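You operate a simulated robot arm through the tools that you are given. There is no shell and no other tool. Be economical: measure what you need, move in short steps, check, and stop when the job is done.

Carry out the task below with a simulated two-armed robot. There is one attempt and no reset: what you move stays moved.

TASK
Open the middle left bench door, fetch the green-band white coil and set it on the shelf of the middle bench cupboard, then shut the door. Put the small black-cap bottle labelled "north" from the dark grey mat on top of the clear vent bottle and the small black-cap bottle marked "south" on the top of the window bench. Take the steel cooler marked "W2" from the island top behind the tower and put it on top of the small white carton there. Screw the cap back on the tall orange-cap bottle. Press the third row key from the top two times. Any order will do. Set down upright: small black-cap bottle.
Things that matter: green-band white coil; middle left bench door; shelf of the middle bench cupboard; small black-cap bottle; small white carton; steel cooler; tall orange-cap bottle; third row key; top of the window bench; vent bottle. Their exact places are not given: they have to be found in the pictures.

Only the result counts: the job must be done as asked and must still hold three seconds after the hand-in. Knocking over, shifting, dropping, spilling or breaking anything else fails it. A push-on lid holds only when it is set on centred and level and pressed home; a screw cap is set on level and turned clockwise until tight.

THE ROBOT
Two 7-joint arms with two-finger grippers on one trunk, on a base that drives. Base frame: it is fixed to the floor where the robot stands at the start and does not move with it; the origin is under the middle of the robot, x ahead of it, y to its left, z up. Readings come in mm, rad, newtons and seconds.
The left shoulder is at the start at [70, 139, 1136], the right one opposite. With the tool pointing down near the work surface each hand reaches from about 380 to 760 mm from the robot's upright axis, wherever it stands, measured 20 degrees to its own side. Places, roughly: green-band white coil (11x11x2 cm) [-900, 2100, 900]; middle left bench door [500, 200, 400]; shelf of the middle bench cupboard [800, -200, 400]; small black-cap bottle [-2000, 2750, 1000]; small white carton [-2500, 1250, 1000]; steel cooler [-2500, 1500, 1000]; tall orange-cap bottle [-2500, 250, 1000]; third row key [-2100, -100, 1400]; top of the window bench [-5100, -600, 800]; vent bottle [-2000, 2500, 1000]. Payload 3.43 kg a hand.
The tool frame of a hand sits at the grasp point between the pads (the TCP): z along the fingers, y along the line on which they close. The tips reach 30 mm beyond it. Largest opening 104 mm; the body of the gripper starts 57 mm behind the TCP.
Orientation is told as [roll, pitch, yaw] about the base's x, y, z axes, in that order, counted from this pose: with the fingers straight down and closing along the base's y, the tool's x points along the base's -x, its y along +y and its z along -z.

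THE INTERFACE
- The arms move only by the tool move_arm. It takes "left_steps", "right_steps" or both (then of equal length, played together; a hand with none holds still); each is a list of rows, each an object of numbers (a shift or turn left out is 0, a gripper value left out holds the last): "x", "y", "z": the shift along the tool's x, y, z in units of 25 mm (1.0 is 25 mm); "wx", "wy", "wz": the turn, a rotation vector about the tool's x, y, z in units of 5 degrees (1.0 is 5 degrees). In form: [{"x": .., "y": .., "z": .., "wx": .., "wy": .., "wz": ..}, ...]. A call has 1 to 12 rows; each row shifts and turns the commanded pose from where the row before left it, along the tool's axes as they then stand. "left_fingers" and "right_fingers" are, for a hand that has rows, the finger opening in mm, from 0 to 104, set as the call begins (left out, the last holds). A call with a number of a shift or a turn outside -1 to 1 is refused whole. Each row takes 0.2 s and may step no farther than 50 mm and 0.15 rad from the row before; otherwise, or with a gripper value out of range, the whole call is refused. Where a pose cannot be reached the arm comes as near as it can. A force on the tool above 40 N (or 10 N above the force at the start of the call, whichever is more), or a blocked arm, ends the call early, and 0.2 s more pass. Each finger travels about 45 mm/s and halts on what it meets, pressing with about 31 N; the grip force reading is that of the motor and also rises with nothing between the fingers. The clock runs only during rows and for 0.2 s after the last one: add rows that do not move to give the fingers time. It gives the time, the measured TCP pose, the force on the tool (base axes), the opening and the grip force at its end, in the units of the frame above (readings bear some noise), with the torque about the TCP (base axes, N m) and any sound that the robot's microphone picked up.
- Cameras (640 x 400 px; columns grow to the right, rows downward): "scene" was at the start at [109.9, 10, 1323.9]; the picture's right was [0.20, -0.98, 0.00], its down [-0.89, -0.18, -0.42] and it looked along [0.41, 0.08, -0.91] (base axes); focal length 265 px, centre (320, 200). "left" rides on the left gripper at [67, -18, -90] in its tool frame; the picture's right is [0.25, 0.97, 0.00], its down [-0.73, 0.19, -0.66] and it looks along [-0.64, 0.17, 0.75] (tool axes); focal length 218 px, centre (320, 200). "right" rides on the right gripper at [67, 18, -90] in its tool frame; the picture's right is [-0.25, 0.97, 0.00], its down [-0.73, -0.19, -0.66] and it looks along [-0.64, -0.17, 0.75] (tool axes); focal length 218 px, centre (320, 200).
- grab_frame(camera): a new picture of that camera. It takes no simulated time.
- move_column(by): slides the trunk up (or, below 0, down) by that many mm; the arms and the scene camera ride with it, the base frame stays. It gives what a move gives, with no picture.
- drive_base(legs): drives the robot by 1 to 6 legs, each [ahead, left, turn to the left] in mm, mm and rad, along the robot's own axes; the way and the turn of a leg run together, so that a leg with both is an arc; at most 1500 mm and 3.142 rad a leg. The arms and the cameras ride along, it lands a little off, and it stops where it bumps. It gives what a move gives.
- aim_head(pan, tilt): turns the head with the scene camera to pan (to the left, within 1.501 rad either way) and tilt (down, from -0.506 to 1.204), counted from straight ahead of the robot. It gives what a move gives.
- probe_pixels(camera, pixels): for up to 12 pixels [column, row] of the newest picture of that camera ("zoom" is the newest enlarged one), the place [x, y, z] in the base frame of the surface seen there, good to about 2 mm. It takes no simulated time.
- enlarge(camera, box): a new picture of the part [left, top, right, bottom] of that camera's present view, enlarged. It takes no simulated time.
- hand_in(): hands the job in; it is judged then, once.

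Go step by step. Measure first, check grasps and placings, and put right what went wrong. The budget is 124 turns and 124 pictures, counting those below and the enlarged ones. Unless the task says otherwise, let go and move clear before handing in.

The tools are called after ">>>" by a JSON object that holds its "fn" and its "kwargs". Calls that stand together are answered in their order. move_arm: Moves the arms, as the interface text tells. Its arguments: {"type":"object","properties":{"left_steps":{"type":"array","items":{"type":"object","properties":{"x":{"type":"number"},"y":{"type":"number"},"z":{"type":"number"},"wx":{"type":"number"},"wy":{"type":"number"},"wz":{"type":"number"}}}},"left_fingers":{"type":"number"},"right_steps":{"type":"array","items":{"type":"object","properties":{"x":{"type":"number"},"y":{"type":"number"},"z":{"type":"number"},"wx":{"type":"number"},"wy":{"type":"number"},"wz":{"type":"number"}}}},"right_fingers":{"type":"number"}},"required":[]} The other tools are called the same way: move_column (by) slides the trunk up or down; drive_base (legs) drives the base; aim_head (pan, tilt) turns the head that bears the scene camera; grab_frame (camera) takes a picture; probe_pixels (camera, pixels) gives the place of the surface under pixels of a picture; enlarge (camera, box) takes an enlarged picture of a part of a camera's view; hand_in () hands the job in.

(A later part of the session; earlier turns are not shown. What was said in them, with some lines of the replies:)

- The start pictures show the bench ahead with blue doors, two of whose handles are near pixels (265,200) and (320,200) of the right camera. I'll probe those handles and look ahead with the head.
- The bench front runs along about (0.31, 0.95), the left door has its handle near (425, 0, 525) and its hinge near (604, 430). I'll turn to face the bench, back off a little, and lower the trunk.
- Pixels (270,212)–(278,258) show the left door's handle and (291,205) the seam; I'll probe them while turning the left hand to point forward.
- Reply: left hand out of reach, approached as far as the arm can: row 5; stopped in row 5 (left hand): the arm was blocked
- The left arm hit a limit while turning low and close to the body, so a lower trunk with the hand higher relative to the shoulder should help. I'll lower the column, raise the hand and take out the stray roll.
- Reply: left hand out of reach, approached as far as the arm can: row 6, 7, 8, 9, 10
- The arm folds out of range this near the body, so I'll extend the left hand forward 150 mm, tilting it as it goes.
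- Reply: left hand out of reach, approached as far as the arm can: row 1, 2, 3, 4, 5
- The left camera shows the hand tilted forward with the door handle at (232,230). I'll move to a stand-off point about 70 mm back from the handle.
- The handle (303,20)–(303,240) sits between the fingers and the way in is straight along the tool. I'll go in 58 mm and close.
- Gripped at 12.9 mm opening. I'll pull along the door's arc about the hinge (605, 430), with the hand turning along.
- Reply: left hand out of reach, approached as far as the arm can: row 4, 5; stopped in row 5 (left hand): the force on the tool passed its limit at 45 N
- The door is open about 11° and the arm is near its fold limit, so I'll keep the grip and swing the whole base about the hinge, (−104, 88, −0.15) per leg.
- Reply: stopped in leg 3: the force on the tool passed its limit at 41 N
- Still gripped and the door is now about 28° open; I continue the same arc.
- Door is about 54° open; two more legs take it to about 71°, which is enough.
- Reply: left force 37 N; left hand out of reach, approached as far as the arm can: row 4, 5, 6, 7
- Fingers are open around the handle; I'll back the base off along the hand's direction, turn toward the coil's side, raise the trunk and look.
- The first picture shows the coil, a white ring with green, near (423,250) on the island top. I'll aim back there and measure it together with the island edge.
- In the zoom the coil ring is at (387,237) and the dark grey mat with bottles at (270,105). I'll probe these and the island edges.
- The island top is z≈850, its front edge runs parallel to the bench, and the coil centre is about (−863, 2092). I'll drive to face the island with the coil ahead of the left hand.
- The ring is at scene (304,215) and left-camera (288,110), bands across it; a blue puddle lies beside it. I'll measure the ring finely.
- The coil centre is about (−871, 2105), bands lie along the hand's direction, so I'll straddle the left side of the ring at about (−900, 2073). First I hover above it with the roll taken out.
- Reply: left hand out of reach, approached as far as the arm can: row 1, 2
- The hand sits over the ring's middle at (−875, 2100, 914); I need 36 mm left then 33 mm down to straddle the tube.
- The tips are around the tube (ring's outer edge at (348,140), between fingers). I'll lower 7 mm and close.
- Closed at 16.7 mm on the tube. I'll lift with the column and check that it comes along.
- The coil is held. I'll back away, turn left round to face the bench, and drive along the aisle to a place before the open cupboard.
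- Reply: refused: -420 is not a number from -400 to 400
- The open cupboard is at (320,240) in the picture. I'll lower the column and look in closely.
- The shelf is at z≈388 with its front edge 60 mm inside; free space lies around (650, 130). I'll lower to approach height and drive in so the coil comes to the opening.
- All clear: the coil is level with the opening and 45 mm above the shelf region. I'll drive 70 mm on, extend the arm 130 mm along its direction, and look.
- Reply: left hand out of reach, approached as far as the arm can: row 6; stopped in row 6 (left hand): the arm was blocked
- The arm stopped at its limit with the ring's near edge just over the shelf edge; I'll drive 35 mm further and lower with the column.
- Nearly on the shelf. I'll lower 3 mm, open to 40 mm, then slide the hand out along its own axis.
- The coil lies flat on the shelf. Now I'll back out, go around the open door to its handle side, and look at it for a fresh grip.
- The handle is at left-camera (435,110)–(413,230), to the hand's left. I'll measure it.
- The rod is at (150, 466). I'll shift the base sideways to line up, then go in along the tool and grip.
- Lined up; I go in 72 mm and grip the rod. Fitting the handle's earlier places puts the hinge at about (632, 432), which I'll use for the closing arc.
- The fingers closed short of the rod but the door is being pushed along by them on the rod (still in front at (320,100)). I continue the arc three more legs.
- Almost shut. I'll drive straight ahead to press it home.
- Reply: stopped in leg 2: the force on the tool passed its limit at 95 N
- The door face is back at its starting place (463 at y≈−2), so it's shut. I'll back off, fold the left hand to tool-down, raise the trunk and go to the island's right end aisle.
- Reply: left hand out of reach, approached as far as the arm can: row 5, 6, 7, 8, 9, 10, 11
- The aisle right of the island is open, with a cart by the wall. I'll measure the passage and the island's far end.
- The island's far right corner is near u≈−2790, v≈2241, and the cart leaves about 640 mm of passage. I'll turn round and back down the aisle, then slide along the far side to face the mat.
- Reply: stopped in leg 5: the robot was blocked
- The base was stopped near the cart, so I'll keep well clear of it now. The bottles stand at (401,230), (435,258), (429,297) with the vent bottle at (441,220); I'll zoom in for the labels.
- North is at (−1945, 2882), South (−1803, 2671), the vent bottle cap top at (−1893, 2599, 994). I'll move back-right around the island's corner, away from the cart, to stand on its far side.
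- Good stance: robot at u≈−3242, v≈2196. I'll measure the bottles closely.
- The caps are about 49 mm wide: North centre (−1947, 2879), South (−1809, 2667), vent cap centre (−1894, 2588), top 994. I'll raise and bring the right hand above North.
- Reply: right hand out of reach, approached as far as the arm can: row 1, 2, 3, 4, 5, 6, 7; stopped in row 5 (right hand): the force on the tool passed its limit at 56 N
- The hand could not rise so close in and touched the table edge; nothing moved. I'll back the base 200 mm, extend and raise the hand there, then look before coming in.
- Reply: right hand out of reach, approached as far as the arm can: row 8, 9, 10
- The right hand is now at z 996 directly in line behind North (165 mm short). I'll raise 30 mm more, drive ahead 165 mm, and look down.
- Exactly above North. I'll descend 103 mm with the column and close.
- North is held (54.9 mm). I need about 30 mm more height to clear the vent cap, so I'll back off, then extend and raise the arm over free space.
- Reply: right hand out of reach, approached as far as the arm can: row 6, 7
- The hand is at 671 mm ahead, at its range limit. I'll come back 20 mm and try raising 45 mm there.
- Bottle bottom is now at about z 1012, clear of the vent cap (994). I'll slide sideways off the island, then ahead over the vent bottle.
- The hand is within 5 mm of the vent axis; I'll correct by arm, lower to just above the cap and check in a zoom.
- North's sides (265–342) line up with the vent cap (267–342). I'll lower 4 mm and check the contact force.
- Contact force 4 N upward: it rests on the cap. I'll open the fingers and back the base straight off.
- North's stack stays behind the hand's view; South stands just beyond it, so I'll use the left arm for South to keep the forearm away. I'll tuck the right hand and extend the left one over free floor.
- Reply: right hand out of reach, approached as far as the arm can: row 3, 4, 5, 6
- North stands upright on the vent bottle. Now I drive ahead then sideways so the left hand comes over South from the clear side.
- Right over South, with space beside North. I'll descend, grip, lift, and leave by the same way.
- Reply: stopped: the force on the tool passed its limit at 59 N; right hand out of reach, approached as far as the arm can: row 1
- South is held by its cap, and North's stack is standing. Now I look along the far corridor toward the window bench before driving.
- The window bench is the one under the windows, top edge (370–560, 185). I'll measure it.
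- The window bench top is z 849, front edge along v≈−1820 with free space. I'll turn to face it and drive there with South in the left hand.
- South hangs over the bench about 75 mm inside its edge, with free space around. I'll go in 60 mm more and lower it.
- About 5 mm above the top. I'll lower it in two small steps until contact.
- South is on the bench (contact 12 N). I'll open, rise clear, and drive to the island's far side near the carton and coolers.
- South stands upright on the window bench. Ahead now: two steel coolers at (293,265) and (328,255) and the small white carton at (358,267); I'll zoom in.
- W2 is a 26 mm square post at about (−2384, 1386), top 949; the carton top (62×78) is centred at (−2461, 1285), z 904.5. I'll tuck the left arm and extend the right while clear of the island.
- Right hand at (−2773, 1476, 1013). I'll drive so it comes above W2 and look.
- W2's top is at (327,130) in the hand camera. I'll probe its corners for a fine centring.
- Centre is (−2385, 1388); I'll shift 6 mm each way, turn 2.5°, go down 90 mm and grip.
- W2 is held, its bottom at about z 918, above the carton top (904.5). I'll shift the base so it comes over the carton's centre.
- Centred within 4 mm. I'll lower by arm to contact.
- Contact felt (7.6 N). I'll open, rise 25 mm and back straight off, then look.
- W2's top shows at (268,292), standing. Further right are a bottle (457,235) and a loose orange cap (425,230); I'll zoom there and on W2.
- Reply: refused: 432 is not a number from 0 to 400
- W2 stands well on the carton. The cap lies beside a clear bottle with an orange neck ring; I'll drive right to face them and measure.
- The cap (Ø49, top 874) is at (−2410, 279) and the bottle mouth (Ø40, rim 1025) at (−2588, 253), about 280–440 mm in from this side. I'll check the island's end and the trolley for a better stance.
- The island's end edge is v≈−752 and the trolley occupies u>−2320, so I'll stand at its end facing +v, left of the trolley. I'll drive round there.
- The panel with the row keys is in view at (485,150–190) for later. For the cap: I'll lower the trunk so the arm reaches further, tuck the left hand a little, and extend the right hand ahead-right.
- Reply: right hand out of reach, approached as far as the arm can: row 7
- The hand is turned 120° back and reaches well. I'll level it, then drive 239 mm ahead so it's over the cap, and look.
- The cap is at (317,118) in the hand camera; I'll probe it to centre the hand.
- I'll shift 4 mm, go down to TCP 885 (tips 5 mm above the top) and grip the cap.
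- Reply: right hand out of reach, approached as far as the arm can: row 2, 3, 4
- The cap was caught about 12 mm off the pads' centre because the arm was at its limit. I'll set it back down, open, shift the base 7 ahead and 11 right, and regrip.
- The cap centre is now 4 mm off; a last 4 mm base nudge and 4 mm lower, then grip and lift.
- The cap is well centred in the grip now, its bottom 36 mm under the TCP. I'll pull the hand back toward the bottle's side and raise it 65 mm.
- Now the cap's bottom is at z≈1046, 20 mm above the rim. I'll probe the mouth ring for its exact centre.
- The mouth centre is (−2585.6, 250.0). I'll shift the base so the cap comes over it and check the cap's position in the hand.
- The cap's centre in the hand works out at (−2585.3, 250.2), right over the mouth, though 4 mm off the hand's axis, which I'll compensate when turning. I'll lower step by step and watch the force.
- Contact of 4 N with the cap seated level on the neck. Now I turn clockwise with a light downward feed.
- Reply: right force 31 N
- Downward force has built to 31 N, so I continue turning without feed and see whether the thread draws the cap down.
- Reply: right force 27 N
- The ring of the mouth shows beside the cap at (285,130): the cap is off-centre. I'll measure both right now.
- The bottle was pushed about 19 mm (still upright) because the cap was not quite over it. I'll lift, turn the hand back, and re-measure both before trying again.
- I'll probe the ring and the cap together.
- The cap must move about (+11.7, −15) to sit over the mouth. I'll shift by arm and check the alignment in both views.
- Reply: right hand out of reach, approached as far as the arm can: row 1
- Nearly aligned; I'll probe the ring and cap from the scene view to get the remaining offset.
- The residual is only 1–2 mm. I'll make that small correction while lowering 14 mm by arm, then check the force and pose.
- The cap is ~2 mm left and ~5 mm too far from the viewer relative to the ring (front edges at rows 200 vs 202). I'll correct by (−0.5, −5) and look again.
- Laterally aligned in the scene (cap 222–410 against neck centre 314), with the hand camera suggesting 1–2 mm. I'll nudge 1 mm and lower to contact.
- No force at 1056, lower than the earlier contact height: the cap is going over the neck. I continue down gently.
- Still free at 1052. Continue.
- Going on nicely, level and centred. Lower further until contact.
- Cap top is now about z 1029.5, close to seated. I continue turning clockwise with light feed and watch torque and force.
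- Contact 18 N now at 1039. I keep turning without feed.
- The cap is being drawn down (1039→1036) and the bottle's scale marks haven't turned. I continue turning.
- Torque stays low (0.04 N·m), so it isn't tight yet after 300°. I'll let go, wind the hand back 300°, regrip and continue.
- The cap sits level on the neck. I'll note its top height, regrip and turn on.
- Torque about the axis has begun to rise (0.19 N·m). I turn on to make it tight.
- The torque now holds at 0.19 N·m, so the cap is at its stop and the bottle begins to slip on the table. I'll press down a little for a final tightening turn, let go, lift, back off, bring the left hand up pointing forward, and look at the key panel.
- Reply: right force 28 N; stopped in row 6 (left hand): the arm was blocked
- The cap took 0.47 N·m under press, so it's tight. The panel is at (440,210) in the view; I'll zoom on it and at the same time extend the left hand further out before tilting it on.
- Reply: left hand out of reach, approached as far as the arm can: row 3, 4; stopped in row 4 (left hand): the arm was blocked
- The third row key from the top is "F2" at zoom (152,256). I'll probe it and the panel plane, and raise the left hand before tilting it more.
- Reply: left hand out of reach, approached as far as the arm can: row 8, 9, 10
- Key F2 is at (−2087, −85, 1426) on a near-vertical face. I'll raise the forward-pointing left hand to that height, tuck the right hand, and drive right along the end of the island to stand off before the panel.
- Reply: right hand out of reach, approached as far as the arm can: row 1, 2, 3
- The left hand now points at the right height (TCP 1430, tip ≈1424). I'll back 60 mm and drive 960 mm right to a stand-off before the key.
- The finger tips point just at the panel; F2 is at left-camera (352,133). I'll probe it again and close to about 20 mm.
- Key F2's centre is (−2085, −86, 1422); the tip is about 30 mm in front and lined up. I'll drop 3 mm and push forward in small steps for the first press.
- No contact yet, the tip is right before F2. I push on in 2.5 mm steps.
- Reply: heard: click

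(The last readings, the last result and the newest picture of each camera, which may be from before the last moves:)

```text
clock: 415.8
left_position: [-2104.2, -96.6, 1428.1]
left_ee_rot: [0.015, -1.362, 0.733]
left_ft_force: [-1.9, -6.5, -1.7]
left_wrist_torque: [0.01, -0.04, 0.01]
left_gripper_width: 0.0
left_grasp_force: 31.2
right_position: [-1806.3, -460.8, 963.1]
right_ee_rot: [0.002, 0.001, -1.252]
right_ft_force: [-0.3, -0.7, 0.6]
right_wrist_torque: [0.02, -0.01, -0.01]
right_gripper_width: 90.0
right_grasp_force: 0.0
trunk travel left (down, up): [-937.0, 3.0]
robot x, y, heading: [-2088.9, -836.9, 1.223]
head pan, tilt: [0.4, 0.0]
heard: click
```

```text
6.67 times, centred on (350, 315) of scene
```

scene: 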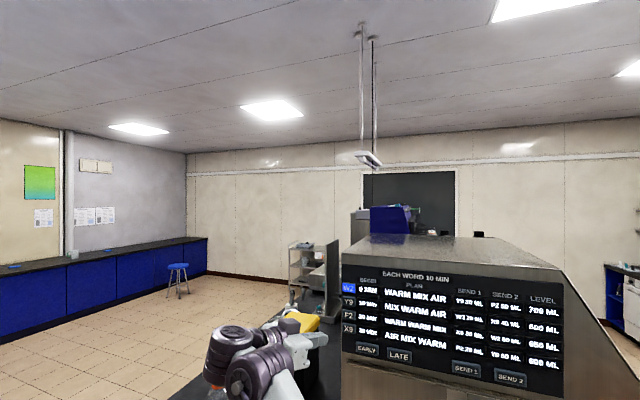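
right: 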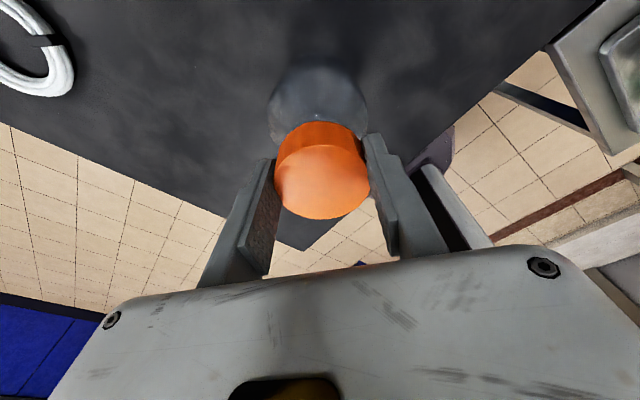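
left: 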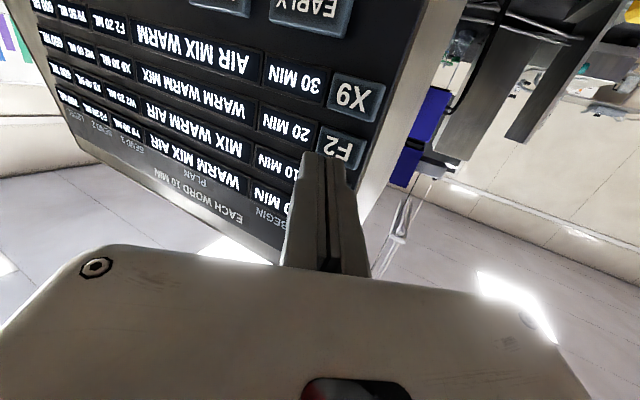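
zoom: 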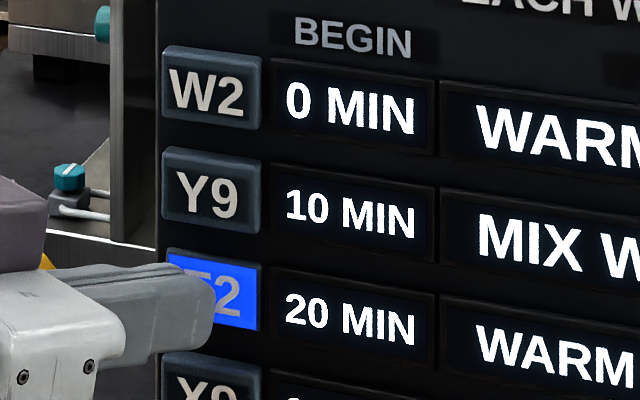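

A click, and F2 lit up: first press done. I'll draw back 15 mm, pause, and press the same way once more.

>>> {"fn": "move_arm", "kwargs": {"left_steps": [{"z": -0.26, "x": 0.055, "y": -0.139}, {"z": -0.26, "x": 0.055, "y": -0.139}, {}, {}, {}]}}

>>> {"fn": "move_arm", "kwargs": {"left_steps": [{"z": 0.26, "x": -0.055, "y": 0.139}, {"z": 0.26, "x": -0.055, "y": 0.139}, {}]}}

```text
clock: 417.0
left_position: [-2107.8, -107.4, 1427.4]
left_ee_rot: [0.012, -1.361, 0.737]
left_ft_force: [-0.3, -0.1, -0.1]
left_wrist_torque: [0.0, 0.0, -0.01]
left_gripper_width: 0.2
left_grasp_force: 31.1
right_position: [-1805.5, -460.0, 962.0]
right_ee_rot: [0.003, -0.001, -1.254]
right_ft_force: [0.2, 0.6, 0.0]
right_wrist_torque: [0.02, -0.03, -0.02]
right_gripper_width: 90.0
right_grasp_force: 0.1
trunk travel left (down, up): [-937.0, 3.0]
robot x, y, heading: [-2092.3, -838.0, 1.226]
head pan, tilt: [0.4, 0.0]
```

```text
clock: 417.8
left_position: [-2103.9, -96.0, 1428.0]
left_ee_rot: [0.017, -1.362, 0.733]
left_ft_force: [-3.0, -6.8, -1.2]
left_wrist_torque: [0.0, -0.03, -0.04]
left_gripper_width: 0.0
left_grasp_force: 31.1
right_position: [-1806.6, -459.5, 962.2]
right_ee_rot: [0.0, 0.0, -1.253]
right_ft_force: [-0.1, 0.7, -0.7]
right_wrist_torque: [0.05, 0.04, -0.02]
right_gripper_width: 90.1
right_grasp_force: 0.1
trunk travel left (down, up): [-937.0, 3.0]
robot x, y, heading: [-2089.8, -836.1, 1.225]
head pan, tilt: [0.4, 0.0]
heard: click
```

A second click: two presses done. I'll draw back, drive clear, and check the panel and the capped bottle.

>>> {"fn": "move_arm", "kwargs": {"left_steps": [{"z": -0.26, "x": 0.055, "y": -0.139}, {"z": -0.26, "x": 0.055, "y": -0.139}, {"z": -0.26, "x": 0.055, "y": -0.139}]}}

>>> {"fn": "drive_base", "kwargs": {"legs": [[-250, 0, 0]]}}

>>> {"fn": "aim_head", "kwargs": {"pan": 0.35, "tilt": 0.25}}

>>> {"fn": "grab_frame", "kwargs": {"camera": "scene"}}

```text
clock: 418.6
left_position: [-2110.1, -116.7, 1427.3]
left_ee_rot: [0.014, -1.362, 0.733]
left_ft_force: [-0.3, 0.0, 0.1]
left_wrist_torque: [-0.01, 0.0, -0.01]
left_gripper_width: 0.3
left_grasp_force: 31.1
right_position: [-1806.2, -460.8, 962.1]
right_ee_rot: [0.001, 0.0, -1.254]
right_ft_force: [-0.7, 0.3, 0.7]
right_wrist_torque: [0.04, 0.02, 0.01]
right_gripper_width: 90.0
right_grasp_force: 0.1
trunk travel left (down, up): [-937.0, 3.0]
robot x, y, heading: [-2092.4, -839.7, 1.22]
head pan, tilt: [0.4, 0.0]
```

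```text
clock: 420.4
left_position: [-2194.3, -348.7, 1425.4]
left_ee_rot: [0.007, -1.358, 0.743]
left_ft_force: [0.3, 0.3, -0.4]
left_wrist_torque: [0.01, 0.0, -0.02]
left_gripper_width: 0.2
left_grasp_force: 31.2
right_position: [-1890.0, -693.7, 962.2]
right_ee_rot: [-0.001, -0.003, -1.253]
right_ft_force: [0.7, 0.0, -0.1]
right_wrist_torque: [-0.01, 0.0, -0.01]
right_gripper_width: 90.1
right_grasp_force: 0.1
trunk travel left (down, up): [-937.0, 3.0]
robot x, y, heading: [-2180.8, -1071.9, 1.23]
head pan, tilt: [0.4, 0.0]
```

```text
clock: 421.2
left_position: [-2197.2, -353.6, 1427.0]
left_ee_rot: [0.013, -1.36, 0.737]
left_ft_force: [0.6, 0.7, -0.1]
left_wrist_torque: [-0.02, 0.03, 0.01]
left_gripper_width: 0.0
left_grasp_force: 30.8
right_position: [-1891.7, -695.6, 961.9]
right_ee_rot: [0.002, 0.001, -1.253]
right_ft_force: [-0.7, -0.2, 0.4]
right_wrist_torque: [0.0, 0.02, -0.01]
right_gripper_width: 89.8
right_grasp_force: 0.2
trunk travel left (down, up): [-937.0, 3.0]
robot x, y, heading: [-2177.4, -1070.9, 1.231]
head pan, tilt: [0.351, 0.25]
```

```text
16 pictures are left
```

scene: 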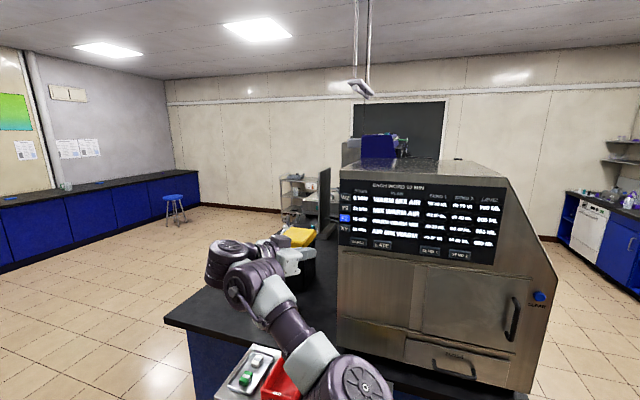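

F2 is lit on the panel, everything is released, and the arms are clear. Earlier views showed the cap on the bottle, the coil in the shut cupboard, both small bottles upright and W2 on the carton, so I hand in.

>>> {"fn": "hand_in", "kwargs": {}}

```text
The job is handed in.
```

I finished every task and handed the job in, but I don't have the judged result.

- **Coil and door:** the coil lies flat on the cupboard shelf, and the door is shut back at its starting position.
- **Small bottles:** "north" stands upright on the vent bottle and "south" stands upright on the window bench.
- **Cooler:** "W2" stands on the small white carton.
- **Orange-cap bottle:** I turned the cap until the bottle itself began to slip, so I count it as tight. The first try was off-centre and pushed the bottle about 19 mm, but it stayed upright. My arm hid the bottle in the last picture; the view before that showed the cap on.
- **Third row key:** I pressed it twice, heard a click each time, and its light came on.

**Contacts along the way:** the base was stopped once beside the cart. The right hand also touched the island top or its edge twice. I saw nothing shift, but I did not measure the cart afterwards.
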